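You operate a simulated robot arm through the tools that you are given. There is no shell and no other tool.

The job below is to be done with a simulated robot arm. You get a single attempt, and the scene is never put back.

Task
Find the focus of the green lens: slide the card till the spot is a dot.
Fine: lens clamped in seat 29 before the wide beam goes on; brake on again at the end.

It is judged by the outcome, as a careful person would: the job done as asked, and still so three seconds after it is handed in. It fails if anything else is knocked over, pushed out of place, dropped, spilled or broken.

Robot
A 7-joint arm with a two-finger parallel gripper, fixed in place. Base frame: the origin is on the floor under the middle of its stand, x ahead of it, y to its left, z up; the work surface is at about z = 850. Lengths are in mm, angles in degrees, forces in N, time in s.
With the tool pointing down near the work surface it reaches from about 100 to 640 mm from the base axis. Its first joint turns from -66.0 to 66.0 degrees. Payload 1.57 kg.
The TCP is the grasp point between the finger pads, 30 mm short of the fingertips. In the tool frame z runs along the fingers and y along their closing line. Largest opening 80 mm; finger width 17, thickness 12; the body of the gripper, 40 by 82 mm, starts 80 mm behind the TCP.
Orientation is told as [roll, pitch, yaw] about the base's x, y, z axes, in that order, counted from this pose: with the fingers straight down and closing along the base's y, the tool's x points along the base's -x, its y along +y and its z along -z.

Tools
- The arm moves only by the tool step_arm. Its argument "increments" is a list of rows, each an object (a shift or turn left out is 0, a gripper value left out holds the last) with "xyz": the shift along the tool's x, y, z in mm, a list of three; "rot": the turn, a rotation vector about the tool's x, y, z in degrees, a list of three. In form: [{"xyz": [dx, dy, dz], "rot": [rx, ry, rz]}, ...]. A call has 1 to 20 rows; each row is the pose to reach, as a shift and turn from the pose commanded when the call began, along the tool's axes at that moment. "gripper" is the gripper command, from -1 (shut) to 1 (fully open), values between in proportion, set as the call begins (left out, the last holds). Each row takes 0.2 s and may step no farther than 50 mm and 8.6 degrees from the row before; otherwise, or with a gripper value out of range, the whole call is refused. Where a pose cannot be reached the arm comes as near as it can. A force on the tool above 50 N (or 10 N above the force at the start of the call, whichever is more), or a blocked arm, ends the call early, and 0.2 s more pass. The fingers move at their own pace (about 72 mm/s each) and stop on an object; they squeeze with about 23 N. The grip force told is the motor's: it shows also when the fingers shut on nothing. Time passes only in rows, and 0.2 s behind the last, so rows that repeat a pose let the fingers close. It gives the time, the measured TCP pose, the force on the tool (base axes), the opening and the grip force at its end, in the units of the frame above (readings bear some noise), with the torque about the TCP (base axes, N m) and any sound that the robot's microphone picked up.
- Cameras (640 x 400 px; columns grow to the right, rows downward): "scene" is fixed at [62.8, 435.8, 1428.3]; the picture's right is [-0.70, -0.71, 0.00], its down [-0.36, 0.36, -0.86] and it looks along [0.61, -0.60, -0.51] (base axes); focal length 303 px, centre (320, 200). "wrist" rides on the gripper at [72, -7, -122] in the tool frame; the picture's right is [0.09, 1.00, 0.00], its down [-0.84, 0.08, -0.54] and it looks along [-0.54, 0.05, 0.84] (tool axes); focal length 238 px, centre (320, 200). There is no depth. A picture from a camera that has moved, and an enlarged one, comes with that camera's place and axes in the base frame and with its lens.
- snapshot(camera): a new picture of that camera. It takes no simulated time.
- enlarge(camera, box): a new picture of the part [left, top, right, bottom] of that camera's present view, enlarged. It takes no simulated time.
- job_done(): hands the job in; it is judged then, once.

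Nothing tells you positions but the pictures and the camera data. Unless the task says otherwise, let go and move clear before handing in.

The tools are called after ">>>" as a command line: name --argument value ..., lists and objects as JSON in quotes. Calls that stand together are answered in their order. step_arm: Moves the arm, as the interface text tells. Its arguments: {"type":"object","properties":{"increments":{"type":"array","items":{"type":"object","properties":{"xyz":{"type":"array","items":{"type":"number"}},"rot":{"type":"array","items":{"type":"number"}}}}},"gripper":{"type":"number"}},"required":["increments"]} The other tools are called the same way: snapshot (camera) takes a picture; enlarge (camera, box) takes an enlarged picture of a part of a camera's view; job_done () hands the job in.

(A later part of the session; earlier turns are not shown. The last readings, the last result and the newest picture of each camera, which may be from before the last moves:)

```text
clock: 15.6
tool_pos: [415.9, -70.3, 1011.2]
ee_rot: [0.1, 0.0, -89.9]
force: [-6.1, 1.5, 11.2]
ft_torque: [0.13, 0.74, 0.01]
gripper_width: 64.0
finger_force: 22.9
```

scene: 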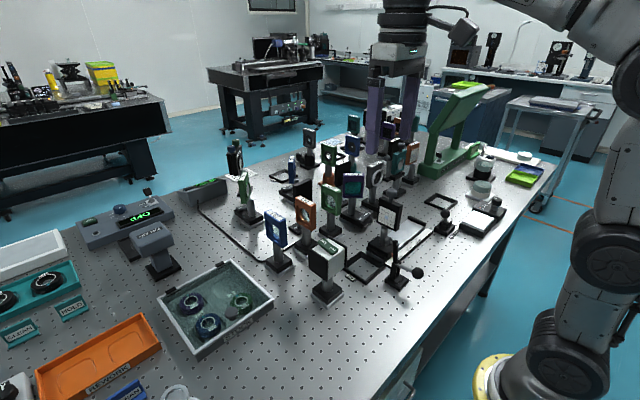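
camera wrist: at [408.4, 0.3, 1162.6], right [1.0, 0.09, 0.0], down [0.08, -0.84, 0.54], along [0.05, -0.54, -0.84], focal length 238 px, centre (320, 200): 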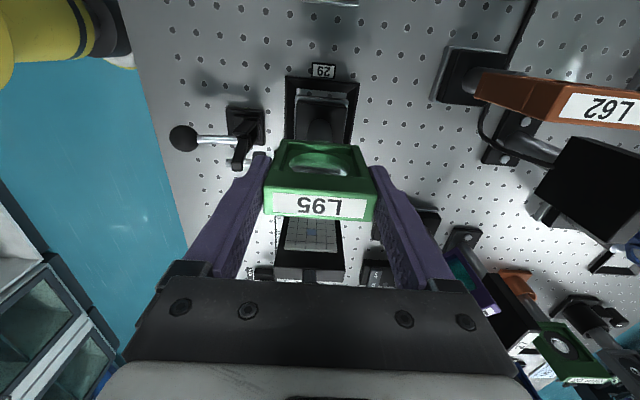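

The base is bottomed in the seat, with 11 N upward. I'll open the fingers just enough to release and check that the lens stands.

>>> step_arm --increments '[{"xyz": [0, 0, 0]}, {"xyz": [0, 0, 0]}]' --gripper 0.85

>>> snapshot --camera "wrist"

>>> enlarge --camera "scene" --box '[320, 190, 440, 290]'

```text
clock: 16.2
tool_pos: [416.5, -71.0, 1010.3]
ee_rot: [0.0, 0.0, -90.0]
force: [-0.4, -0.2, -0.2]
ft_torque: [-0.02, 0.04, -0.03]
gripper_width: 74.1
finger_force: 0.1
```

```text
taken
camera wrist: at [409.2, 1.5, 1130.1], right [1.0, 0.09, 0.0], down [0.08, -0.84, 0.54], along [0.05, -0.54, -0.84], focal length 238 px, centre (320, 200)
```

wrist: 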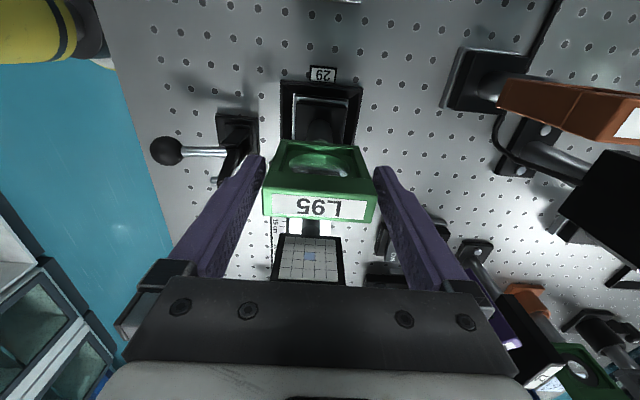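

```text
4.00 times, centred on (380, 240) of scene
camera zoom: at [62.8, 435.8, 1428.3], right [-0.7, -0.71, 0.0], down [-0.36, 0.36, -0.86], along [0.61, -0.6, -0.51], focal length 1211 px, centre (80, 40)
```

zoom: 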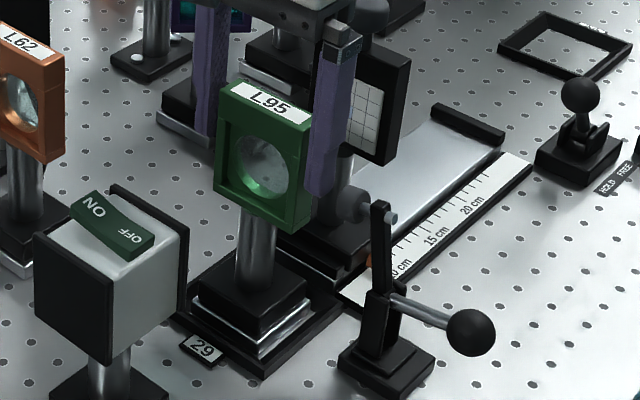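

Released: L95 stands squarely in seat 29. I'll rise clear, then turn back to yaw 0 and go above the clamp's ball handle, triangulated at about (275, -91, 922).

>>> step_arm --increments '[{"xyz": [0, 0, -15]}, {"xyz": [0, 0, -40]}, {"xyz": [0, 0, -75]}, {"xyz": [0, 0, -110]}, {"xyz": [0, 0, -110]}]' --gripper 0.85

>>> step_arm --increments '[{"xyz": [-2, -13, 0], "rot": [0, 0, -8.2]}, {"xyz": [-4, -26, 0], "rot": [0, 0, -16.4]}, {"xyz": [-6, -39, 0], "rot": [0, 0, -24.6]}, {"xyz": [-8, -52, 0], "rot": [0, 0, -32.8]}, {"xyz": [-10, -65, 0], "rot": [0, 0, -41]}, {"xyz": [-12, -78, 0], "rot": [0, 0, -49.2]}, {"xyz": [-14, -91, 0], "rot": [0, 0, -57.4]}, {"xyz": [-16, -104, 0], "rot": [0, 0, -65.6]}, {"xyz": [-18, -117, 0], "rot": [0, 0, -73.8]}, {"xyz": [-19, -129, 0], "rot": [0, 0, -82]}, {"xyz": [-20, -141, 0], "rot": [0, 0, -90]}, {"xyz": [-20, -141, 0], "rot": [0, 0, -90]}]' --gripper 0.85

>>> snapshot --camera "wrist"

>>> snapshot --camera "scene"

```text
clock: 17.4
tool_pos: [414.0, -68.6, 1120.7]
ee_rot: [0.0, 0.1, -90.0]
force: [0.4, -0.4, -0.2]
ft_torque: [0.02, -0.01, 0.0]
gripper_width: 74.1
finger_force: 0.1
```

```text
clock: 20.0
tool_pos: [275.2, -90.3, 1117.1]
ee_rot: [0.0, 0.0, 0.2]
force: [0.1, -0.3, 0.6]
ft_torque: [0.01, 0.0, 0.0]
gripper_width: 73.8
finger_force: 0.1
```

```text
taken
camera wrist: at [202.3, -96.7, 1239.4], right [-0.09, 1.0, 0.0], down [0.84, 0.08, 0.54], along [0.54, 0.05, -0.84], focal length 238 px, centre (320, 200)
```

wrist: 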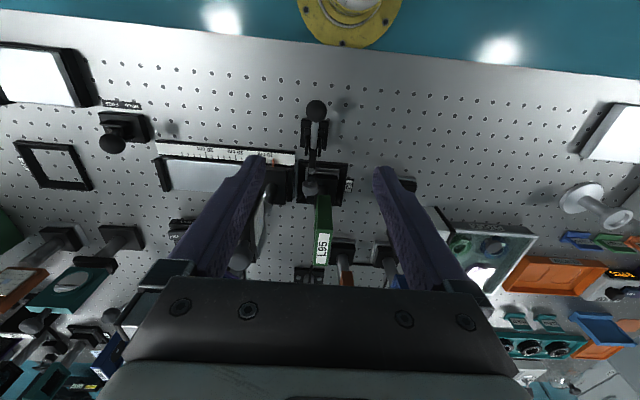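

```text
taken
```

scene: 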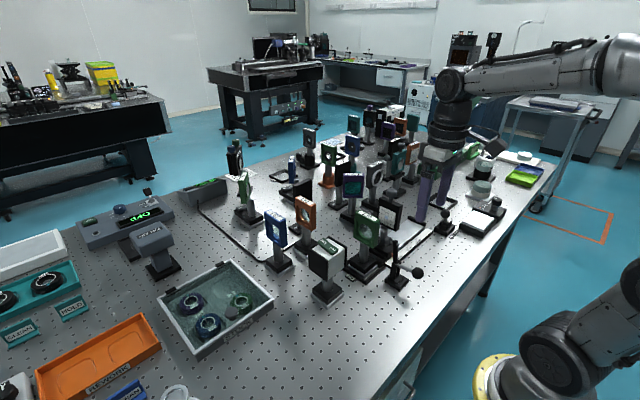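

The arm is above the clamp handle and L95 sits in the seat. I'll check the ball against the fingers, and also look at the panel display, which seems to have changed.

>>> enlarge --camera "wrist" --box '[220, 80, 420, 220]'

>>> enlarge --camera "scene" --box '[70, 190, 180, 260]'

>>> enlarge --camera "scene" --box '[330, 190, 450, 300]'

>>> enlarge --camera "wrist" --box '[80, 80, 300, 220]'

```text
2.86 times, centred on (320, 150) of wrist
camera zoom: at [202.3, -96.7, 1239.4], right [-0.09, 1.0, 0.0], down [0.84, 0.08, 0.54], along [0.54, 0.05, -0.84], focal length 681 px, centre (320, 343)
```

zoom: 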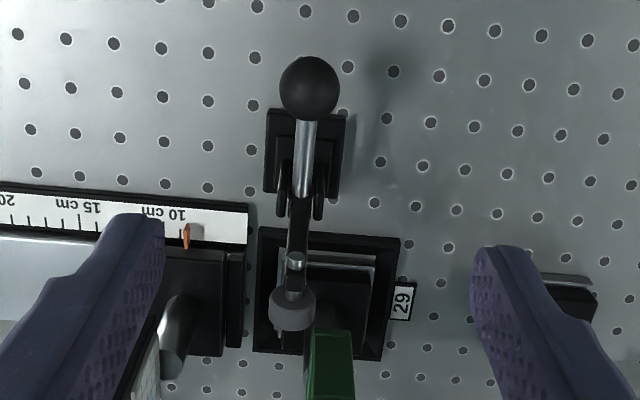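

```text
5.71 times, centred on (125, 225) of scene
camera zoom: at [62.8, 435.8, 1428.3], right [-0.7, -0.71, 0.0], down [-0.36, 0.36, -0.86], along [0.61, -0.6, -0.51], focal length 1730 px, centre (1434, 57)
```

zoom: 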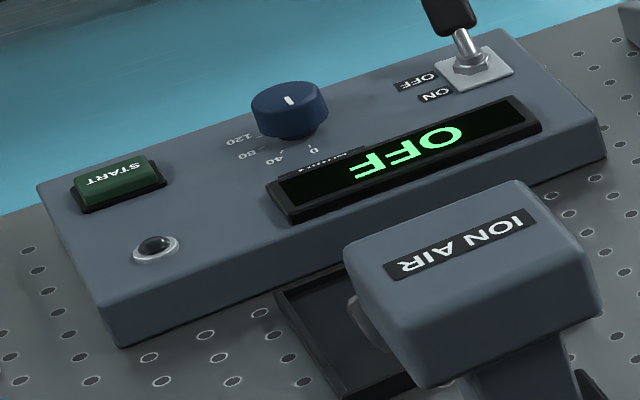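

```text
3.64 times, centred on (390, 245) of scene
camera zoom: at [62.8, 435.8, 1428.3], right [-0.7, -0.71, 0.0], down [-0.36, 0.36, -0.86], along [0.61, -0.6, -0.51], focal length 1101 px, centre (66, 36)
```

zoom: 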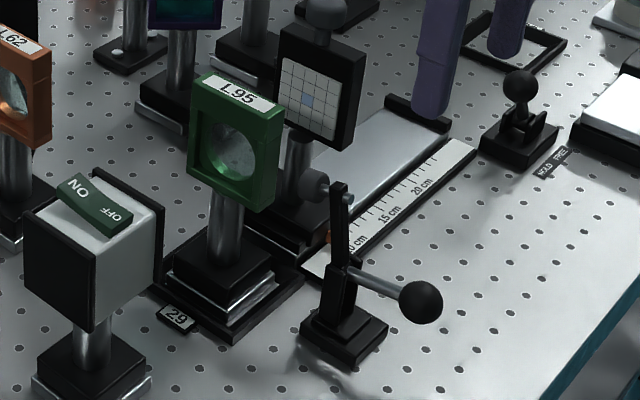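

```text
2.86 times, centred on (190, 150) of wrist
camera zoom: at [202.3, -96.7, 1239.4], right [-0.09, 1.0, 0.0], down [0.84, 0.08, 0.54], along [0.54, 0.05, -0.84], focal length 681 px, centre (691, 343)
```

zoom: 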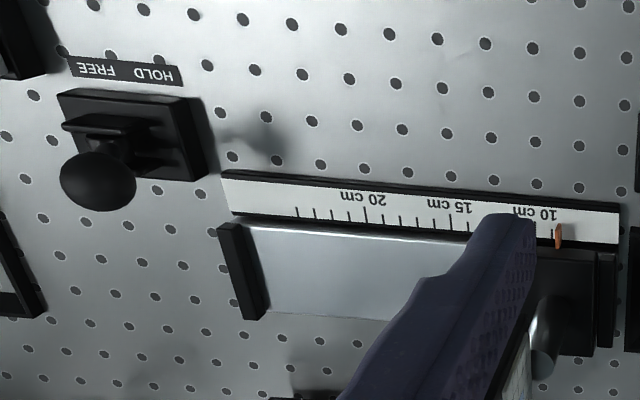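

The display still reads OFF; that was only low resolution. The ball is about 29 mm across at roughly (273, -93, 922), so I'll come down with the open fingers either side of it and check centring.

>>> step_arm --increments '[{"xyz": [1.5, -2.2, 40]}, {"xyz": [1.5, -2.2, 80]}, {"xyz": [1.5, -2.2, 120]}, {"xyz": [1.5, -2.2, 150]}, {"xyz": [1.5, -2.2, 167]}, {"xyz": [1.5, -2.2, 167]}]' --gripper 0.85

>>> snapshot --camera "wrist"

>>> enlarge --camera "wrist" --box '[220, 80, 420, 220]'

>>> enlarge --camera "scene" --box '[330, 200, 470, 310]'

```text
clock: 21.4
tool_pos: [272.8, -93.1, 951.1]
ee_rot: [0.0, 0.1, 0.1]
force: [-0.4, -1.2, -0.1]
ft_torque: [-0.02, -0.02, -0.01]
gripper_width: 73.9
finger_force: 0.0
```

```text
taken
camera wrist: at [201.4, -100.3, 1073.2], right [-0.09, 1.0, 0.0], down [0.84, 0.08, 0.54], along [0.54, 0.05, -0.84], focal length 238 px, centre (320, 200)
```

wrist: 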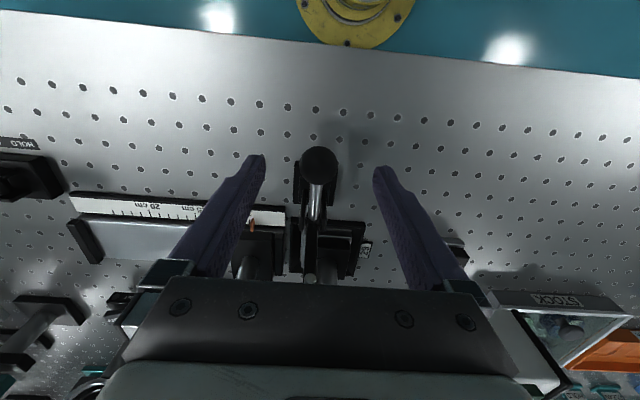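

```text
2.86 times, centred on (320, 150) of wrist
camera zoom: at [201.4, -100.3, 1073.2], right [-0.09, 1.0, 0.0], down [0.84, 0.08, 0.54], along [0.54, 0.05, -0.84], focal length 681 px, centre (320, 343)
```

zoom: 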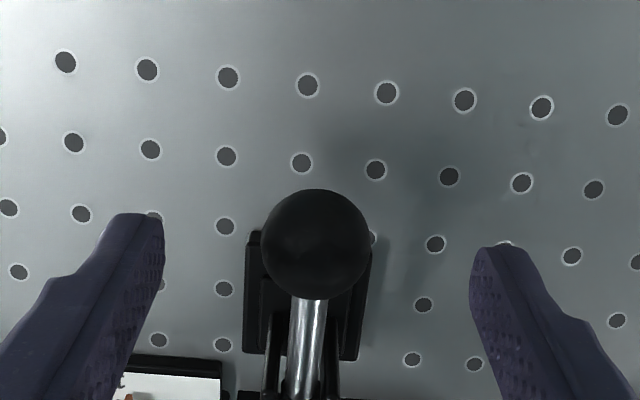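

```text
3.64 times, centred on (400, 255) of scene
camera zoom: at [62.8, 435.8, 1428.3], right [-0.7, -0.71, 0.0], down [-0.36, 0.36, -0.86], along [0.61, -0.6, -0.51], focal length 1101 px, centre (29, 0)
```

zoom: 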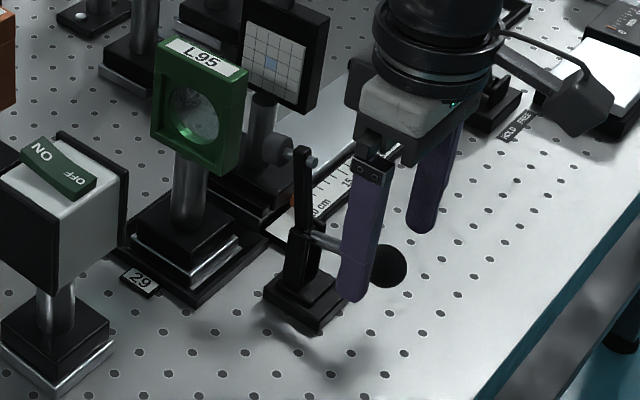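

The ball sits about 2 mm to -y and 3 mm to -x of the finger centreline. I'll correct that, lower so the pads meet the ball's middle, and close on it.

>>> step_arm --increments '[{"xyz": [2.5, -1.8, 10]}, {"xyz": [2.5, -1.8, 20]}, {"xyz": [2.5, -1.8, 29]}, {"xyz": [2.5, -1.8, 29]}]' --gripper 0.85

>>> enlarge --camera "wrist" --box '[220, 100, 420, 240]'

>>> enlarge --camera "scene" --box '[330, 200, 470, 310]'

```text
clock: 22.4
tool_pos: [272.2, -95.5, 922.2]
ee_rot: [-0.1, 0.1, 0.0]
force: [-0.2, 0.1, -0.1]
ft_torque: [-0.04, -0.04, -0.01]
gripper_width: 73.9
finger_force: 0.1
```

```text
2.86 times, centred on (320, 170) of wrist
camera zoom: at [199.3, -101.6, 1044.6], right [-0.09, 1.0, 0.0], down [0.84, 0.08, 0.54], along [0.54, 0.05, -0.84], focal length 681 px, centre (320, 286)
```

zoom: 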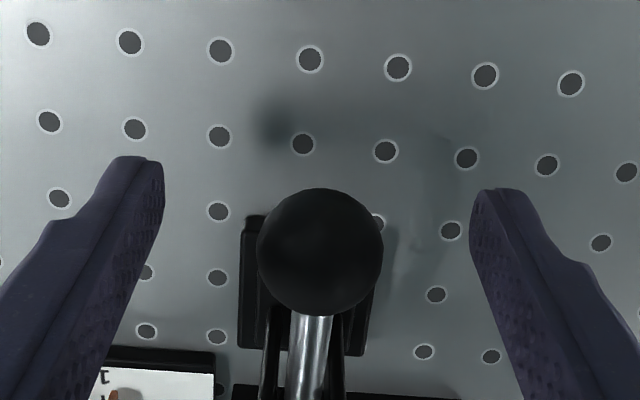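

```text
3.64 times, centred on (400, 255) of scene
camera zoom: at [62.8, 435.8, 1428.3], right [-0.7, -0.71, 0.0], down [-0.36, 0.36, -0.86], along [0.61, -0.6, -0.51], focal length 1101 px, centre (29, 0)
```

zoom: 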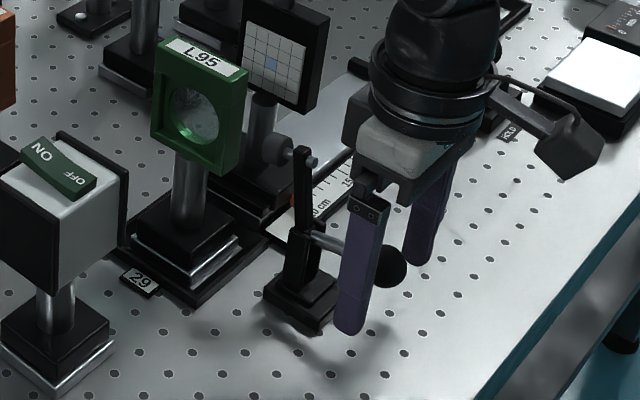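

The ball is now centred between the pads to within about 2 mm. I'll close on it.

>>> step_arm --increments '[{"xyz": [1, -0.5, 0]}, {"xyz": [1, -0.5, 0]}, {"xyz": [1, -0.5, 0]}, {"xyz": [1, -0.5, 0]}, {"xyz": [1, -0.5, 0]}]' --gripper -1

>>> enlarge --camera "wrist" --box '[220, 100, 420, 240]'

```text
clock: 23.6
tool_pos: [271.0, -95.2, 922.8]
ee_rot: [0.0, 0.0, 0.0]
force: [1.8, 9.6, -1.1]
ft_torque: [0.11, -0.05, 0.0]
gripper_width: 27.9
finger_force: 37.3
```

```text
2.86 times, centred on (320, 170) of wrist
camera zoom: at [198.5, -101.4, 1045.0], right [-0.09, 1.0, 0.0], down [0.84, 0.08, 0.54], along [0.54, 0.05, -0.84], focal length 681 px, centre (320, 286)
```

zoom: 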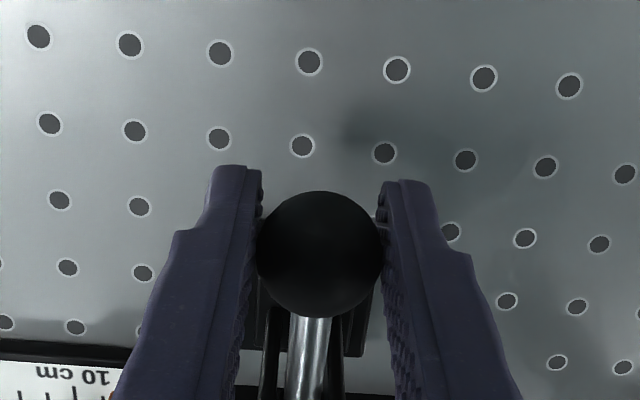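

The ball is held (27.9 mm opening), with a slight side force that I'll relieve by 0.8 mm. I'll now lift it along the lever's arc about a pivot near (330, 910), in stages, watching the forces.

>>> step_arm --increments '[{"xyz": [0, 0.8, 0]}, {"xyz": [-1.4, 0.8, -5.6]}, {"xyz": [-3.2, 0.8, -10.6]}, {"xyz": [-5.4, 0.8, -15.4]}, {"xyz": [-7.9, 0.8, -19.9]}, {"xyz": [-7.9, 0.8, -19.9]}]' --gripper -1

>>> enlarge --camera "scene" --box '[330, 200, 470, 310]'

```text
clock: 25.0
tool_pos: [276.7, -95.4, 942.9]
ee_rot: [0.0, 0.4, 0.0]
force: [-23.5, -16.2, -4.4]
ft_torque: [-0.16, 1.02, -0.09]
gripper_width: 27.5
finger_force: 37.7
```

```text
3.64 times, centred on (400, 255) of scene
camera zoom: at [62.2, 435.4, 1428.5], right [-0.7, -0.71, 0.0], down [-0.36, 0.36, -0.86], along [0.61, -0.6, -0.51], focal length 1101 px, centre (29, 0)
```

zoom: 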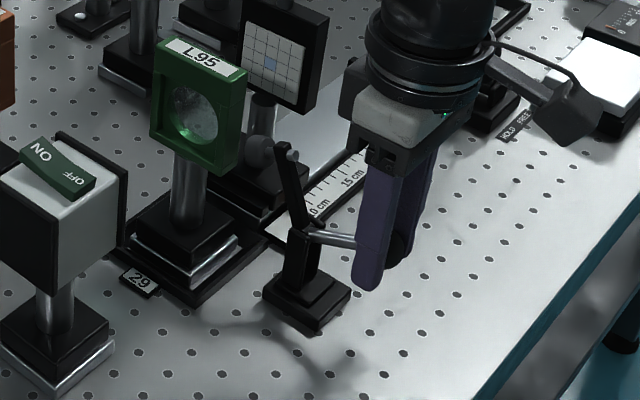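

The clamp arm is swinging over as planned. Side forces show the true pivot is slightly higher than I assumed, so I'll use a pivot near (331, 914) and carry on.

>>> step_arm --increments '[{"xyz": [-0.5, -0.5, -5]}, {"xyz": [-4, -0.5, -9.6]}, {"xyz": [-7.5, -0.5, -13.7]}, {"xyz": [-11.3, -0.5, -17.3]}, {"xyz": [-11.3, -0.5, -17.3]}]' --gripper -1

>>> enlarge --camera "scene" --box '[330, 200, 470, 310]'

```text
clock: 26.2
tool_pos: [288.5, -95.3, 960.7]
ee_rot: [0.1, 0.2, 0.0]
force: [-18.1, -12.4, -6.7]
ft_torque: [-0.23, 1.17, -0.04]
gripper_width: 27.4
finger_force: 37.8
```

```text
3.64 times, centred on (400, 255) of scene
camera zoom: at [62.4, 435.5, 1428.5], right [-0.7, -0.71, 0.0], down [-0.36, 0.36, -0.86], along [0.61, -0.6, -0.51], focal length 1101 px, centre (29, 0)
```

zoom: 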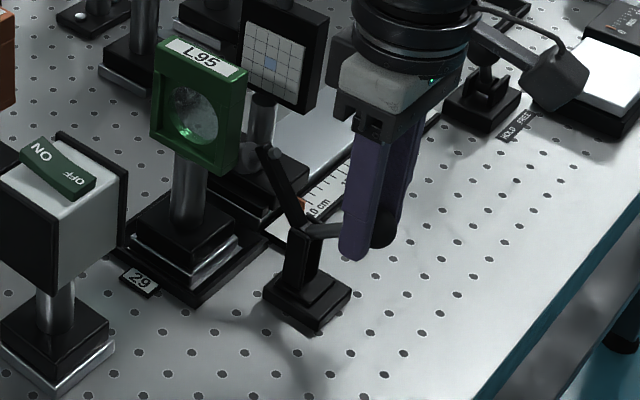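

The arm is about half way down with modest, mostly tangential resistance. I'll continue along the arc.

>>> step_arm --increments '[{"xyz": [-4, 0.3, -5]}, {"xyz": [-8.3, 0.3, -8.8]}, {"xyz": [-13.2, 0.3, -12]}, {"xyz": [-18.3, 0.3, -14.5]}, {"xyz": [-18.3, 0.3, -14.5]}]' --gripper -1

>>> enlarge --camera "scene" --box '[330, 200, 470, 310]'

```text
clock: 27.4
tool_pos: [305.7, -95.3, 974.9]
ee_rot: [-0.1, 0.1, 0.1]
force: [-15.8, -17.0, -1.1]
ft_torque: [-0.34, 1.18, 0.13]
gripper_width: 27.4
finger_force: 37.6
```

```text
3.64 times, centred on (400, 255) of scene
camera zoom: at [62.4, 435.4, 1428.5], right [-0.7, -0.71, 0.0], down [-0.36, 0.36, -0.86], along [0.61, -0.6, -0.51], focal length 1101 px, centre (29, 0)
```

zoom: 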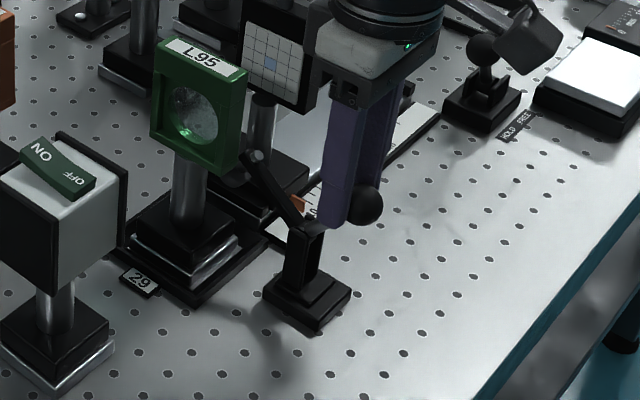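

The ball may be slipping down in the grip, so I'll check with the wrist camera before going on.

>>> enlarge --camera "wrist" --box '[220, 100, 420, 240]'

>>> enlarge --camera "scene" --box '[375, 210, 435, 270]'

```text
2.86 times, centred on (320, 170) of wrist
camera zoom: at [234.0, -101.2, 1096.5], right [-0.09, 1.0, 0.0], down [0.84, 0.08, 0.54], along [0.54, 0.05, -0.84], focal length 681 px, centre (320, 286)
```

zoom: 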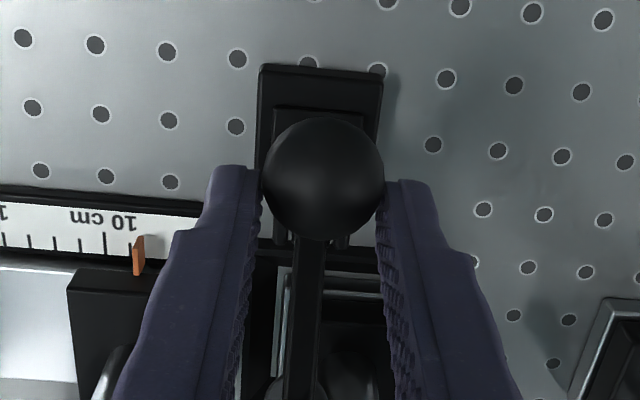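

```text
6.67 times, centred on (405, 240) of scene
camera zoom: at [62.4, 435.4, 1428.5], right [-0.7, -0.71, 0.0], down [-0.36, 0.36, -0.86], along [0.61, -0.6, -0.51], focal length 2019 px, centre (-247, -67)
```

zoom: 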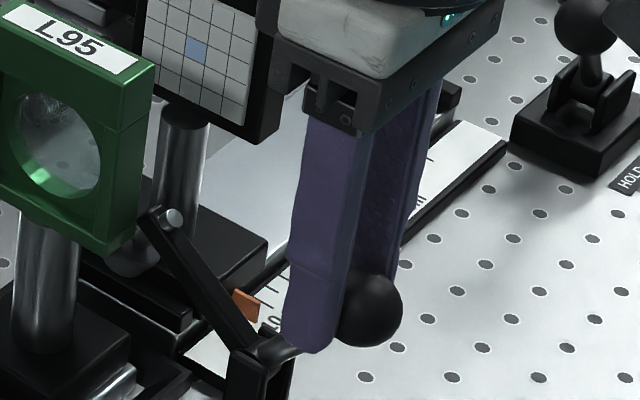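

The ball has slipped to the fingertips: it is now near (297, 952), so the true pivot is nearer (323, 903) with radius about 55. I'll open, re-centre on the ball and take it again.

>>> step_arm --increments '[{"xyz": [0, 0, 0]}, {"xyz": [0, 0, 0]}]' --gripper 0.2

>>> enlarge --camera "wrist" --box '[220, 80, 420, 220]'

>>> enlarge --camera "scene" --box '[360, 210, 440, 280]'

```text
clock: 28.0
tool_pos: [307.2, -93.8, 974.8]
ee_rot: [-0.1, -0.2, 0.0]
force: [-0.5, 0.1, -1.1]
ft_torque: [-0.04, 0.0, -0.01]
gripper_width: 48.0
finger_force: 0.0
```

```text
2.86 times, centred on (320, 150) of wrist
camera zoom: at [235.0, -100.2, 1096.4], right [-0.09, 1.0, 0.0], down [0.84, 0.08, 0.54], along [0.54, 0.05, -0.84], focal length 681 px, centre (320, 343)
```

zoom: 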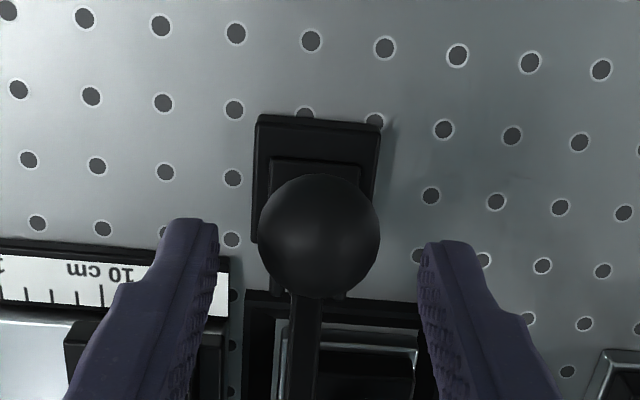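

```text
5.71 times, centred on (400, 245) of scene
camera zoom: at [62.8, 435.8, 1428.3], right [-0.7, -0.71, 0.0], down [-0.36, 0.36, -0.86], along [0.61, -0.6, -0.51], focal length 1730 px, centre (-137, -57)
```

zoom: 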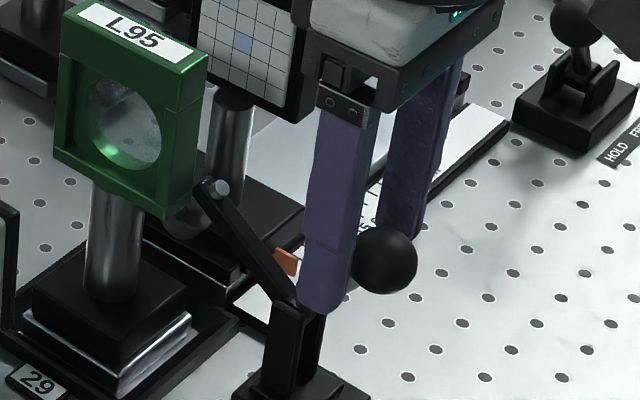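

The lever stayed where it was. I'll lower so the pads are centred on the ball at about (298.5, -95, 952) and grip again.

>>> step_arm --increments '[{"xyz": [4, -1, 0]}, {"xyz": [8.5, -1, 8]}, {"xyz": [8.5, -1, 16]}, {"xyz": [8.5, -1, 22]}, {"xyz": [8.5, -1, 22]}]' --gripper 0.2

>>> step_arm --increments '[{"xyz": [0, 0, 0]}, {"xyz": [0, 0, 0]}, {"xyz": [0, 0, 0]}]' --gripper -1

>>> enlarge --camera "wrist" --box '[220, 100, 420, 240]'

>>> enlarge --camera "scene" --box '[360, 210, 440, 280]'

```text
clock: 29.2
tool_pos: [298.7, -94.1, 952.3]
ee_rot: [0.0, -0.1, 0.0]
force: [0.1, 0.7, 0.0]
ft_torque: [0.0, 0.0, 0.0]
gripper_width: 48.1
finger_force: 0.1
```

```text
clock: 30.0
tool_pos: [298.3, -94.3, 952.8]
ee_rot: [-0.1, 0.0, -0.1]
force: [0.4, -2.6, -1.6]
ft_torque: [0.01, 0.06, 0.04]
gripper_width: 27.5
finger_force: 38.5
```

```text
2.86 times, centred on (320, 170) of wrist
camera zoom: at [226.3, -101.4, 1074.3], right [-0.09, 1.0, 0.0], down [0.84, 0.08, 0.54], along [0.54, 0.05, -0.84], focal length 681 px, centre (320, 286)
```

zoom: 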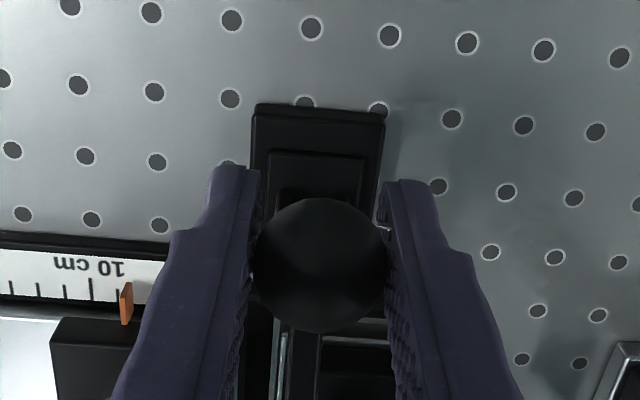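

```text
5.71 times, centred on (400, 245) of scene
camera zoom: at [62.8, 435.8, 1428.3], right [-0.7, -0.71, 0.0], down [-0.36, 0.36, -0.86], along [0.61, -0.6, -0.51], focal length 1730 px, centre (-137, -57)
```

zoom: 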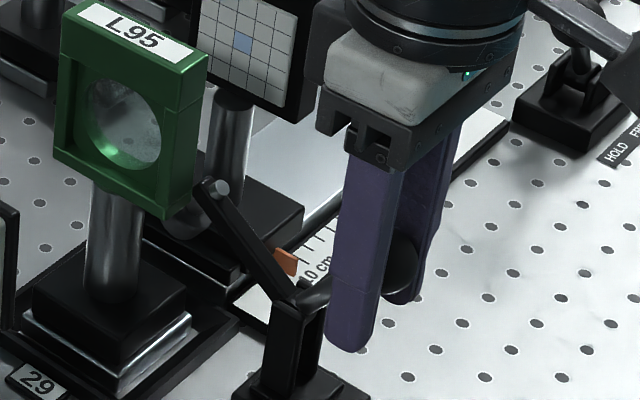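

The grip is well centred this time. I'll continue the arc toward the top in small steps.

>>> step_arm --increments '[{"xyz": [-3.6, 0, -1.8]}, {"xyz": [-7.3, 0, -3.3]}, {"xyz": [-11, 0, -4.5]}, {"xyz": [-14.9, 0, -5.5]}, {"xyz": [-14.9, 0, -5.5]}]' --gripper -1

>>> enlarge --camera "wrist" --box '[220, 100, 420, 240]'

>>> enlarge --camera "scene" --box '[360, 210, 440, 280]'

```text
clock: 31.2
tool_pos: [312.0, -93.9, 958.1]
ee_rot: [0.0, 0.3, 0.1]
force: [-16.4, 1.7, 2.8]
ft_torque: [0.0, 0.93, 0.04]
gripper_width: 27.2
finger_force: 37.9
```

```text
2.86 times, centred on (320, 170) of wrist
camera zoom: at [240.3, -101.6, 1079.9], right [-0.09, 1.0, 0.0], down [0.84, 0.08, 0.54], along [0.54, 0.05, -0.84], focal length 681 px, centre (320, 286)
```

zoom: 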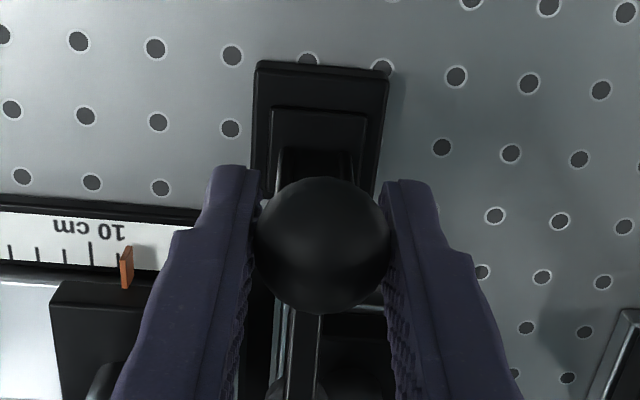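

```text
5.71 times, centred on (400, 245) of scene
camera zoom: at [62.3, 435.9, 1428.3], right [-0.7, -0.71, 0.0], down [-0.36, 0.36, -0.86], along [0.61, -0.6, -0.51], focal length 1730 px, centre (-137, -57)
```

zoom: 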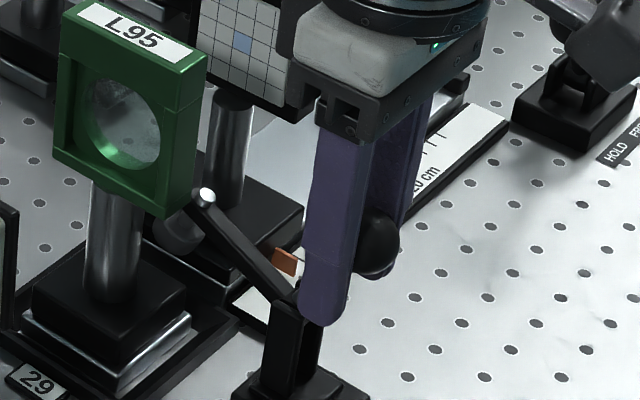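

The lever has enough friction that the ball creeps in the pads. Pushing it over from behind with closed fingertips is more positive, so I'll release, rise, step back and close the fingers.

>>> step_arm --increments '[{"xyz": [0, 0, 0]}, {"xyz": [0, 0, 0]}, {"xyz": [0, 0, -20]}, {"xyz": [0, 0, -40]}, {"xyz": [0, 0, -55]}, {"xyz": [20, 0, -55]}, {"xyz": [40, 0, -55]}, {"xyz": [40, 0, -55]}]' --gripper 0.2

>>> step_arm --increments '[{"xyz": [0, 0, 0]}, {"xyz": [0, 0, 0]}, {"xyz": [0, 0, 0]}]' --gripper -1

>>> snapshot --camera "wrist"

>>> enlarge --camera "wrist" --box '[220, 80, 420, 220]'

>>> enlarge --camera "scene" --box '[360, 200, 440, 280]'

```text
clock: 33.0
tool_pos: [273.2, -97.0, 1012.6]
ee_rot: [0.0, 0.0, 0.0]
force: [-0.6, 0.8, -0.1]
ft_torque: [-0.01, -0.01, -0.01]
gripper_width: 48.0
finger_force: 0.1
```

```text
clock: 33.8
tool_pos: [272.9, -97.2, 1012.8]
ee_rot: [0.0, 0.0, 0.1]
force: [0.7, -0.2, -0.1]
ft_torque: [0.01, -0.02, 0.0]
gripper_width: 0.0
finger_force: 21.1
```

```text
taken
camera wrist: at [201.0, -103.3, 1134.3], right [-0.09, 1.0, 0.0], down [0.84, 0.08, 0.54], along [0.54, 0.05, -0.84], focal length 238 px, centre (320, 200)
```

wrist: 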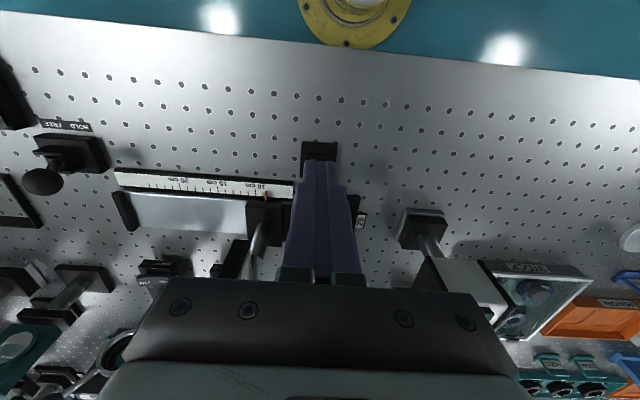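

```text
2.86 times, centred on (320, 150) of wrist
camera zoom: at [201.0, -103.3, 1134.3], right [-0.09, 1.0, 0.0], down [0.84, 0.08, 0.54], along [0.54, 0.05, -0.84], focal length 681 px, centre (320, 343)
```

zoom: 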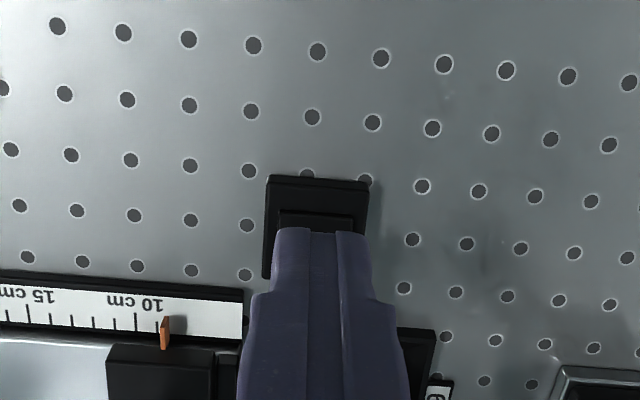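

```text
5.00 times, centred on (400, 240) of scene
camera zoom: at [62.8, 435.8, 1428.3], right [-0.7, -0.71, 0.0], down [-0.36, 0.36, -0.86], along [0.61, -0.6, -0.51], focal length 1514 px, centre (-80, 0)
```

zoom: 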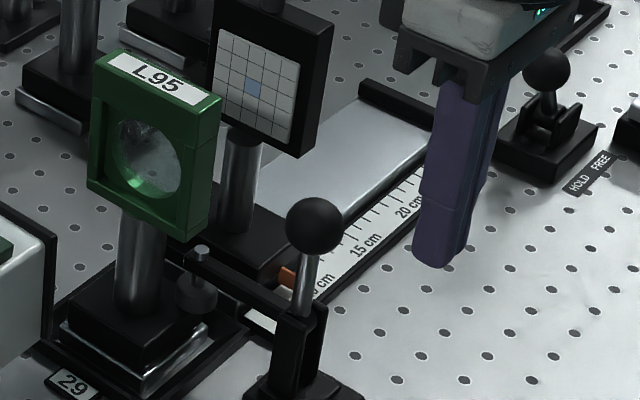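

After I let go, the lever carried on over centre by itself: the ball is up near x 333 and the arm now lies about level over the seat. I'll look closely at whether the pad bears on the lens base.

>>> enlarge --camera "scene" --box '[365, 230, 435, 290]'

>>> enlarge --camera "scene" --box '[365, 245, 415, 285]'

```text
6.67 times, centred on (400, 260) of scene
camera zoom: at [62.8, 435.8, 1428.3], right [-0.7, -0.71, 0.0], down [-0.36, 0.36, -0.86], along [0.61, -0.6, -0.51], focal length 2019 px, centre (-213, -200)
```

zoom: 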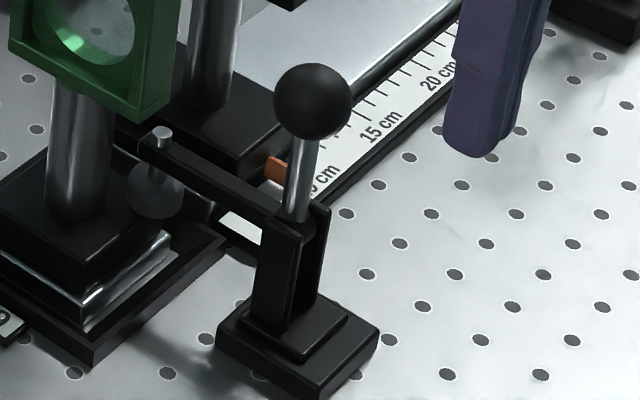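

```text
10.00 times, centred on (390, 265) of scene
camera zoom: at [62.8, 435.8, 1428.3], right [-0.7, -0.71, 0.0], down [-0.36, 0.36, -0.86], along [0.61, -0.6, -0.51], focal length 3028 px, centre (-380, -450)
```

zoom: 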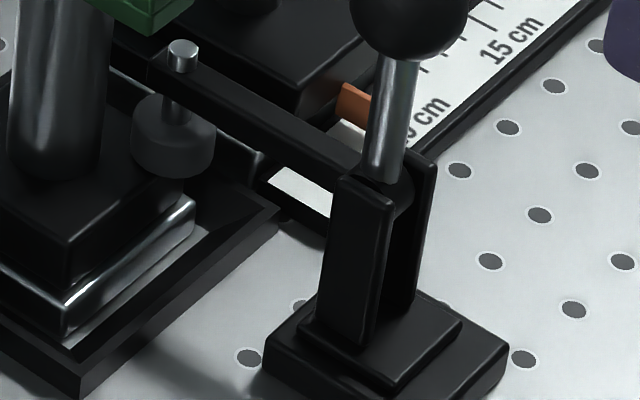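

The arm looks level with the pad on the corner of the lens base. To be sure it is fully home, I'll press the ball gently in +x with the closed fingertips and feel for a firm stop.

>>> step_arm --increments '[{"xyz": [0, 2, 14]}, {"xyz": [0, 2, 27]}, {"xyz": [-12, 2, 27]}, {"xyz": [-24, 2, 27]}, {"xyz": [-30, 2, 27]}, {"xyz": [-30, 2, 27]}]' --gripper -1

>>> enlarge --camera "scene" --box '[365, 220, 435, 280]'

```text
clock: 35.2
tool_pos: [303.7, -91.8, 987.1]
ee_rot: [0.1, 0.0, 0.0]
force: [-1.1, -0.2, -0.7]
ft_torque: [-0.03, -0.01, 0.0]
gripper_width: 0.1
finger_force: 21.0
```

```text
6.67 times, centred on (400, 250) of scene
camera zoom: at [62.8, 435.8, 1428.3], right [-0.7, -0.71, 0.0], down [-0.36, 0.36, -0.86], along [0.61, -0.6, -0.51], focal length 2019 px, centre (-213, -133)
```

zoom: 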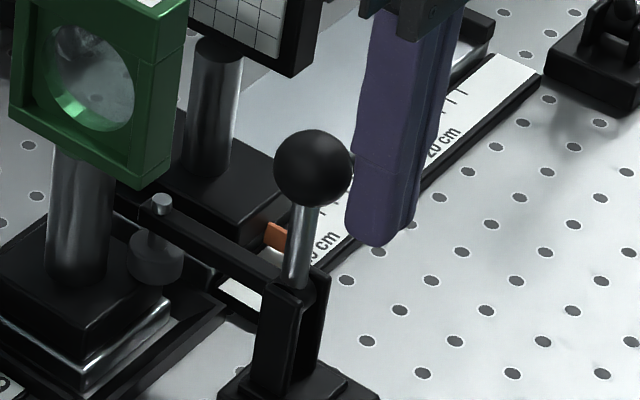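

The fingertips are just behind the ball. I'll press forward slowly now.

>>> step_arm --increments '[{"xyz": [-2, -1, -4]}, {"xyz": [-4, -1, -4]}, {"xyz": [-5.5, -1, -4]}, {"xyz": [-7, -1, -4]}, {"xyz": [-8, -1, -4]}, {"xyz": [-8, -1, -4]}]' --gripper -1

>>> enlarge --camera "scene" --box '[365, 220, 435, 280]'

```text
clock: 36.6
tool_pos: [310.4, -95.0, 988.7]
ee_rot: [0.0, 0.3, 0.0]
force: [-12.3, -0.8, 3.5]
ft_torque: [0.0, 0.27, -0.01]
gripper_width: 0.1
finger_force: 21.3
```

```text
6.67 times, centred on (400, 250) of scene
camera zoom: at [62.4, 435.8, 1428.3], right [-0.7, -0.71, 0.0], down [-0.36, 0.36, -0.86], along [0.61, -0.6, -0.51], focal length 2019 px, centre (-213, -133)
```

zoom: 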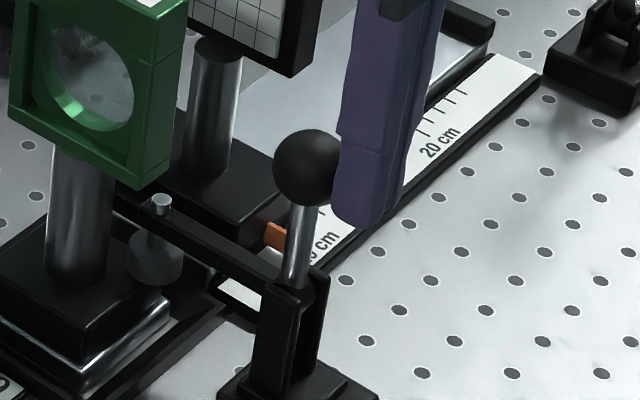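

Contact at 12 N and the lever has not moved. I'll add a little more to confirm the stop.

>>> step_arm --increments '[{"xyz": [-0.8, 0, 0]}, {"xyz": [-1.6, 0, 0]}, {"xyz": [-1.6, 0, 0]}]' --gripper -1

>>> enlarge --camera "scene" --box '[365, 220, 435, 280]'

```text
clock: 37.4
tool_pos: [311.6, -94.6, 989.2]
ee_rot: [0.1, 0.5, 0.0]
force: [-23.9, -4.6, 8.0]
ft_torque: [-0.25, 0.49, -0.04]
gripper_width: 0.1
finger_force: 21.0
```

```text
6.67 times, centred on (400, 250) of scene
camera zoom: at [62.0, 435.7, 1428.4], right [-0.7, -0.71, 0.0], down [-0.36, 0.36, -0.86], along [0.61, -0.6, -0.51], focal length 2019 px, centre (-213, -133)
```

zoom: 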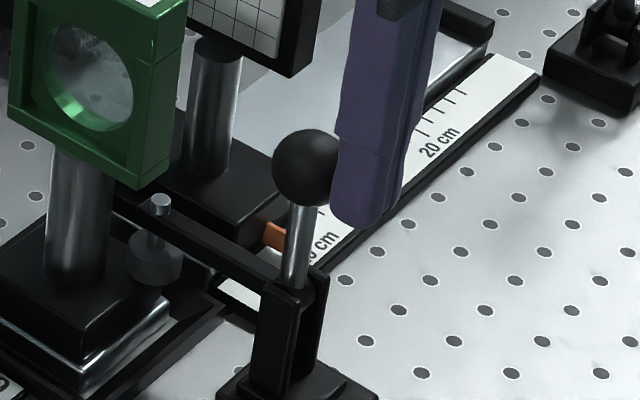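

Firm stop at 24 N with only about a millimetre of give, so the clamp is closed on L95. I'll back off, rise, and move over to view the light box rocker at about (414, 65, 1005).

>>> step_arm --increments '[{"xyz": [8, 0, 0]}, {"xyz": [16, 0, -10]}, {"xyz": [16, 0, -55]}, {"xyz": [16, 0, -100]}, {"xyz": [16, 0, -145]}, {"xyz": [0, 40, -160]}, {"xyz": [-20, 80, -160]}, {"xyz": [-30, 120, -160]}, {"xyz": [-40, 158, -160]}, {"xyz": [-40, 158, -160]}]' --gripper 0.6

>>> snapshot --camera "wrist"

>>> enlarge --camera "wrist" --box '[240, 110, 400, 230]'

>>> enlarge --camera "scene" --box '[300, 200, 440, 300]'

```text
clock: 39.6
tool_pos: [352.0, 63.8, 1150.0]
ee_rot: [-0.1, 0.0, 0.0]
force: [-0.2, 0.3, -0.7]
ft_torque: [0.02, -0.01, 0.0]
gripper_width: 64.0
finger_force: 0.1
```

```text
taken
camera wrist: at [279.6, 56.8, 1271.2], right [-0.09, 1.0, 0.0], down [0.84, 0.08, 0.54], along [0.54, 0.05, -0.84], focal length 238 px, centre (320, 200)
```

wrist: 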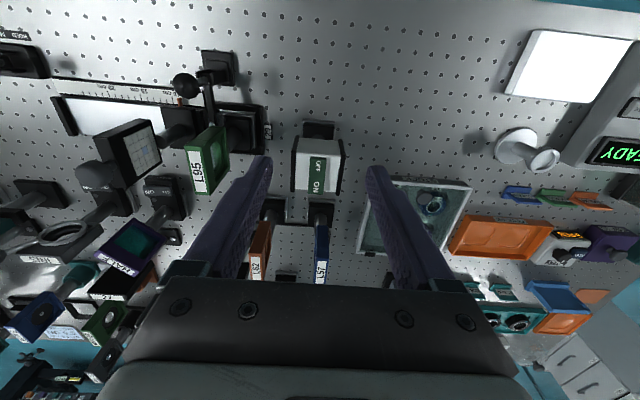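

```text
3.33 times, centred on (320, 170) of wrist
camera zoom: at [279.6, 56.8, 1271.2], right [-0.09, 1.0, 0.0], down [0.84, 0.08, 0.54], along [0.54, 0.05, -0.84], focal length 794 px, centre (320, 300)
```

zoom: 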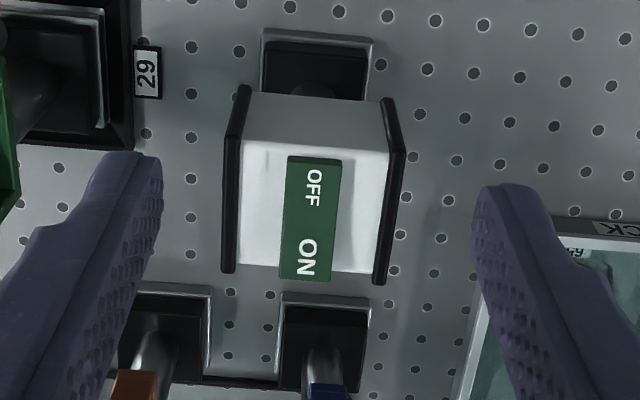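

```text
4.00 times, centred on (370, 250) of scene
camera zoom: at [62.8, 435.8, 1428.3], right [-0.7, -0.71, 0.0], down [-0.36, 0.36, -0.86], along [0.61, -0.6, -0.51], focal length 1211 px, centre (120, 0)
```

zoom: 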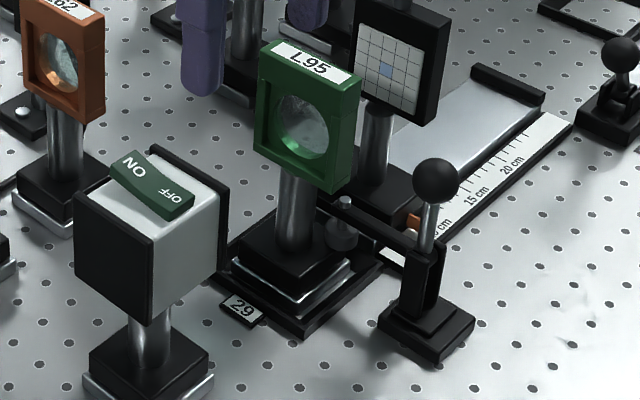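

The rocker spans about x 391–439 at y≈65.5, with its raised ON half centred at about (430, 65.5, 1007); OFF is the pressed end now. I'll close the fingers and hover over the ON end.

>>> step_arm --increments '[{"xyz": [-26, 0.6, 20]}, {"xyz": [-52, 1.2, 40]}, {"xyz": [-78, 1.7, 60]}, {"xyz": [-78, 1.7, 85]}, {"xyz": [-78, 1.7, 85]}]' --gripper -1

>>> snapshot --camera "wrist"

>>> enlarge --camera "scene" --box '[280, 190, 400, 290]'

```text
clock: 40.8
tool_pos: [431.8, 64.9, 1065.4]
ee_rot: [0.0, 0.0, 0.0]
force: [0.1, -0.1, 0.2]
ft_torque: [-0.02, 0.02, 0.01]
gripper_width: 0.0
finger_force: 21.2
```

```text
taken
camera wrist: at [359.6, 58.2, 1186.6], right [-0.09, 1.0, 0.0], down [0.84, 0.08, 0.54], along [0.54, 0.05, -0.84], focal length 238 px, centre (320, 200)
```

wrist: 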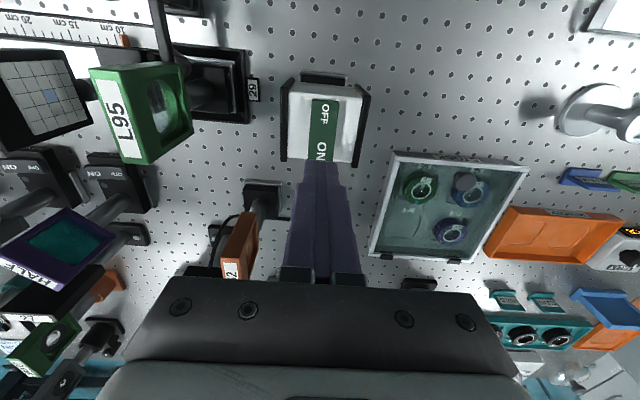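

```text
4.00 times, centred on (340, 240) of scene
camera zoom: at [62.8, 435.8, 1428.3], right [-0.7, -0.71, 0.0], down [-0.36, 0.36, -0.86], along [0.61, -0.6, -0.51], focal length 1211 px, centre (240, 40)
```

zoom: 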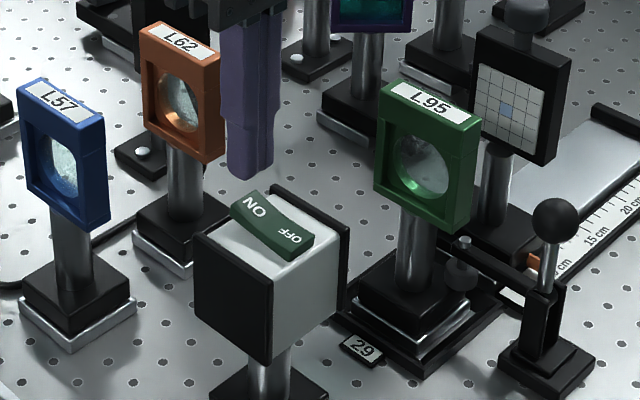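

The fingertips hang right above the ON end. I'll come down to contact and press gently.

>>> step_arm --increments '[{"xyz": [1, 0.5, 12]}, {"xyz": [1, 0.5, 20]}, {"xyz": [1, 0.5, 24]}, {"xyz": [1, 0.5, 27]}, {"xyz": [1, 0.5, 30]}, {"xyz": [1, 0.5, 30]}]' --gripper -1

>>> enlarge --camera "scene" --box '[280, 190, 400, 290]'

```text
clock: 42.2
tool_pos: [431.0, 65.2, 1040.8]
ee_rot: [0.1, -0.7, 0.0]
force: [-11.7, -3.1, 47.0]
ft_torque: [-0.1, 0.74, -0.02]
gripper_width: 0.0
finger_force: 21.1
```

```text
4.00 times, centred on (340, 240) of scene
camera zoom: at [61.8, 435.6, 1428.4], right [-0.7, -0.71, 0.0], down [-0.36, 0.36, -0.86], along [0.61, -0.6, -0.51], focal length 1211 px, centre (240, 40)
```

zoom: 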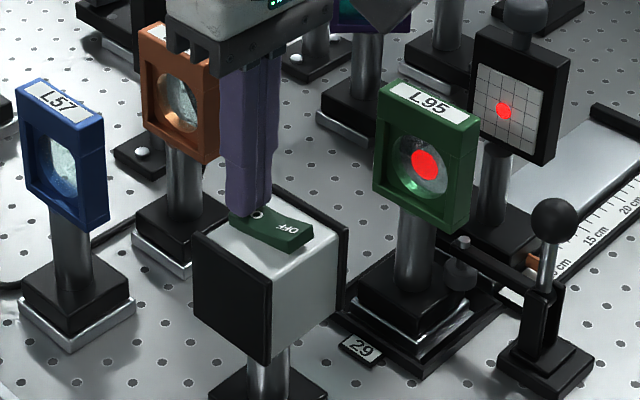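

The beam is on: a red disc shows on L95 and a smaller red spot on the card. I'll lift off the rocker straight away.

>>> step_arm --increments '[{"xyz": [0, 0, -10]}, {"xyz": [0, 0, -40]}, {"xyz": [0, 0, -80]}, {"xyz": [0, 0, -110]}, {"xyz": [0, 0, -110]}]' --gripper -1

>>> enlarge --camera "scene" --box '[280, 180, 420, 290]'

>>> enlarge --camera "scene" --box '[370, 190, 410, 230]'

>>> snapshot --camera "wrist"

```text
clock: 43.4
tool_pos: [430.0, 67.0, 1143.9]
ee_rot: [-0.1, 0.0, -0.1]
force: [-0.5, -0.5, 1.0]
ft_torque: [0.01, -0.02, -0.01]
gripper_width: 0.0
finger_force: 21.2
```

```text
3.64 times, centred on (350, 235) of scene
camera zoom: at [62.8, 435.8, 1428.3], right [-0.7, -0.71, 0.0], down [-0.36, 0.36, -0.86], along [0.61, -0.6, -0.51], focal length 1101 px, centre (211, 73)
```

zoom: 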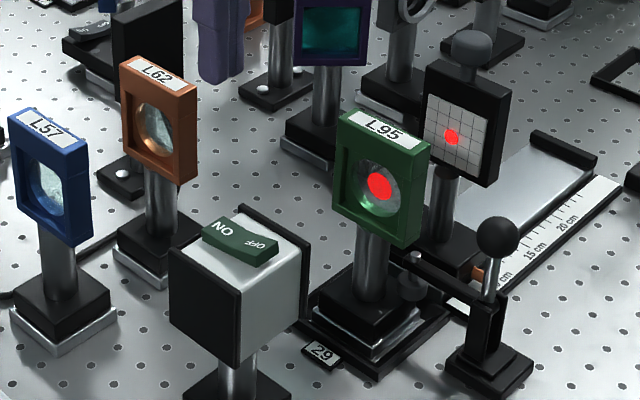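

```text
10.00 times, centred on (390, 210) of scene
camera zoom: at [62.8, 435.8, 1428.3], right [-0.7, -0.71, 0.0], down [-0.36, 0.36, -0.86], along [0.61, -0.6, -0.51], focal length 3028 px, centre (-380, 100)
```

zoom: 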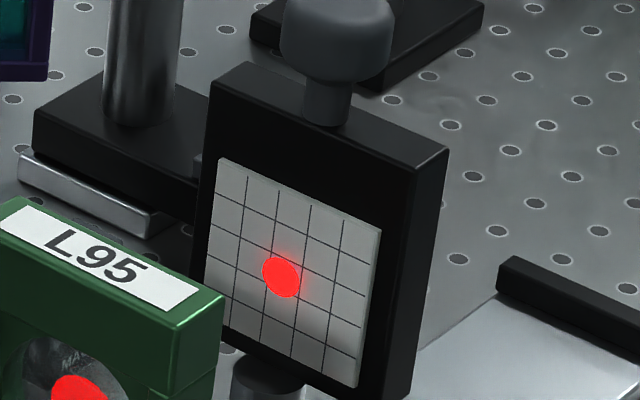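

```text
taken
camera wrist: at [358.3, 59.6, 1266.6], right [-0.09, 1.0, 0.0], down [0.84, 0.08, 0.54], along [0.54, 0.05, -0.84], focal length 238 px, centre (320, 200)
```

wrist: 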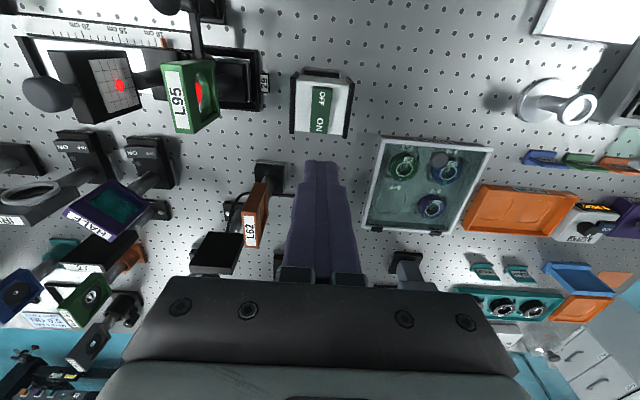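

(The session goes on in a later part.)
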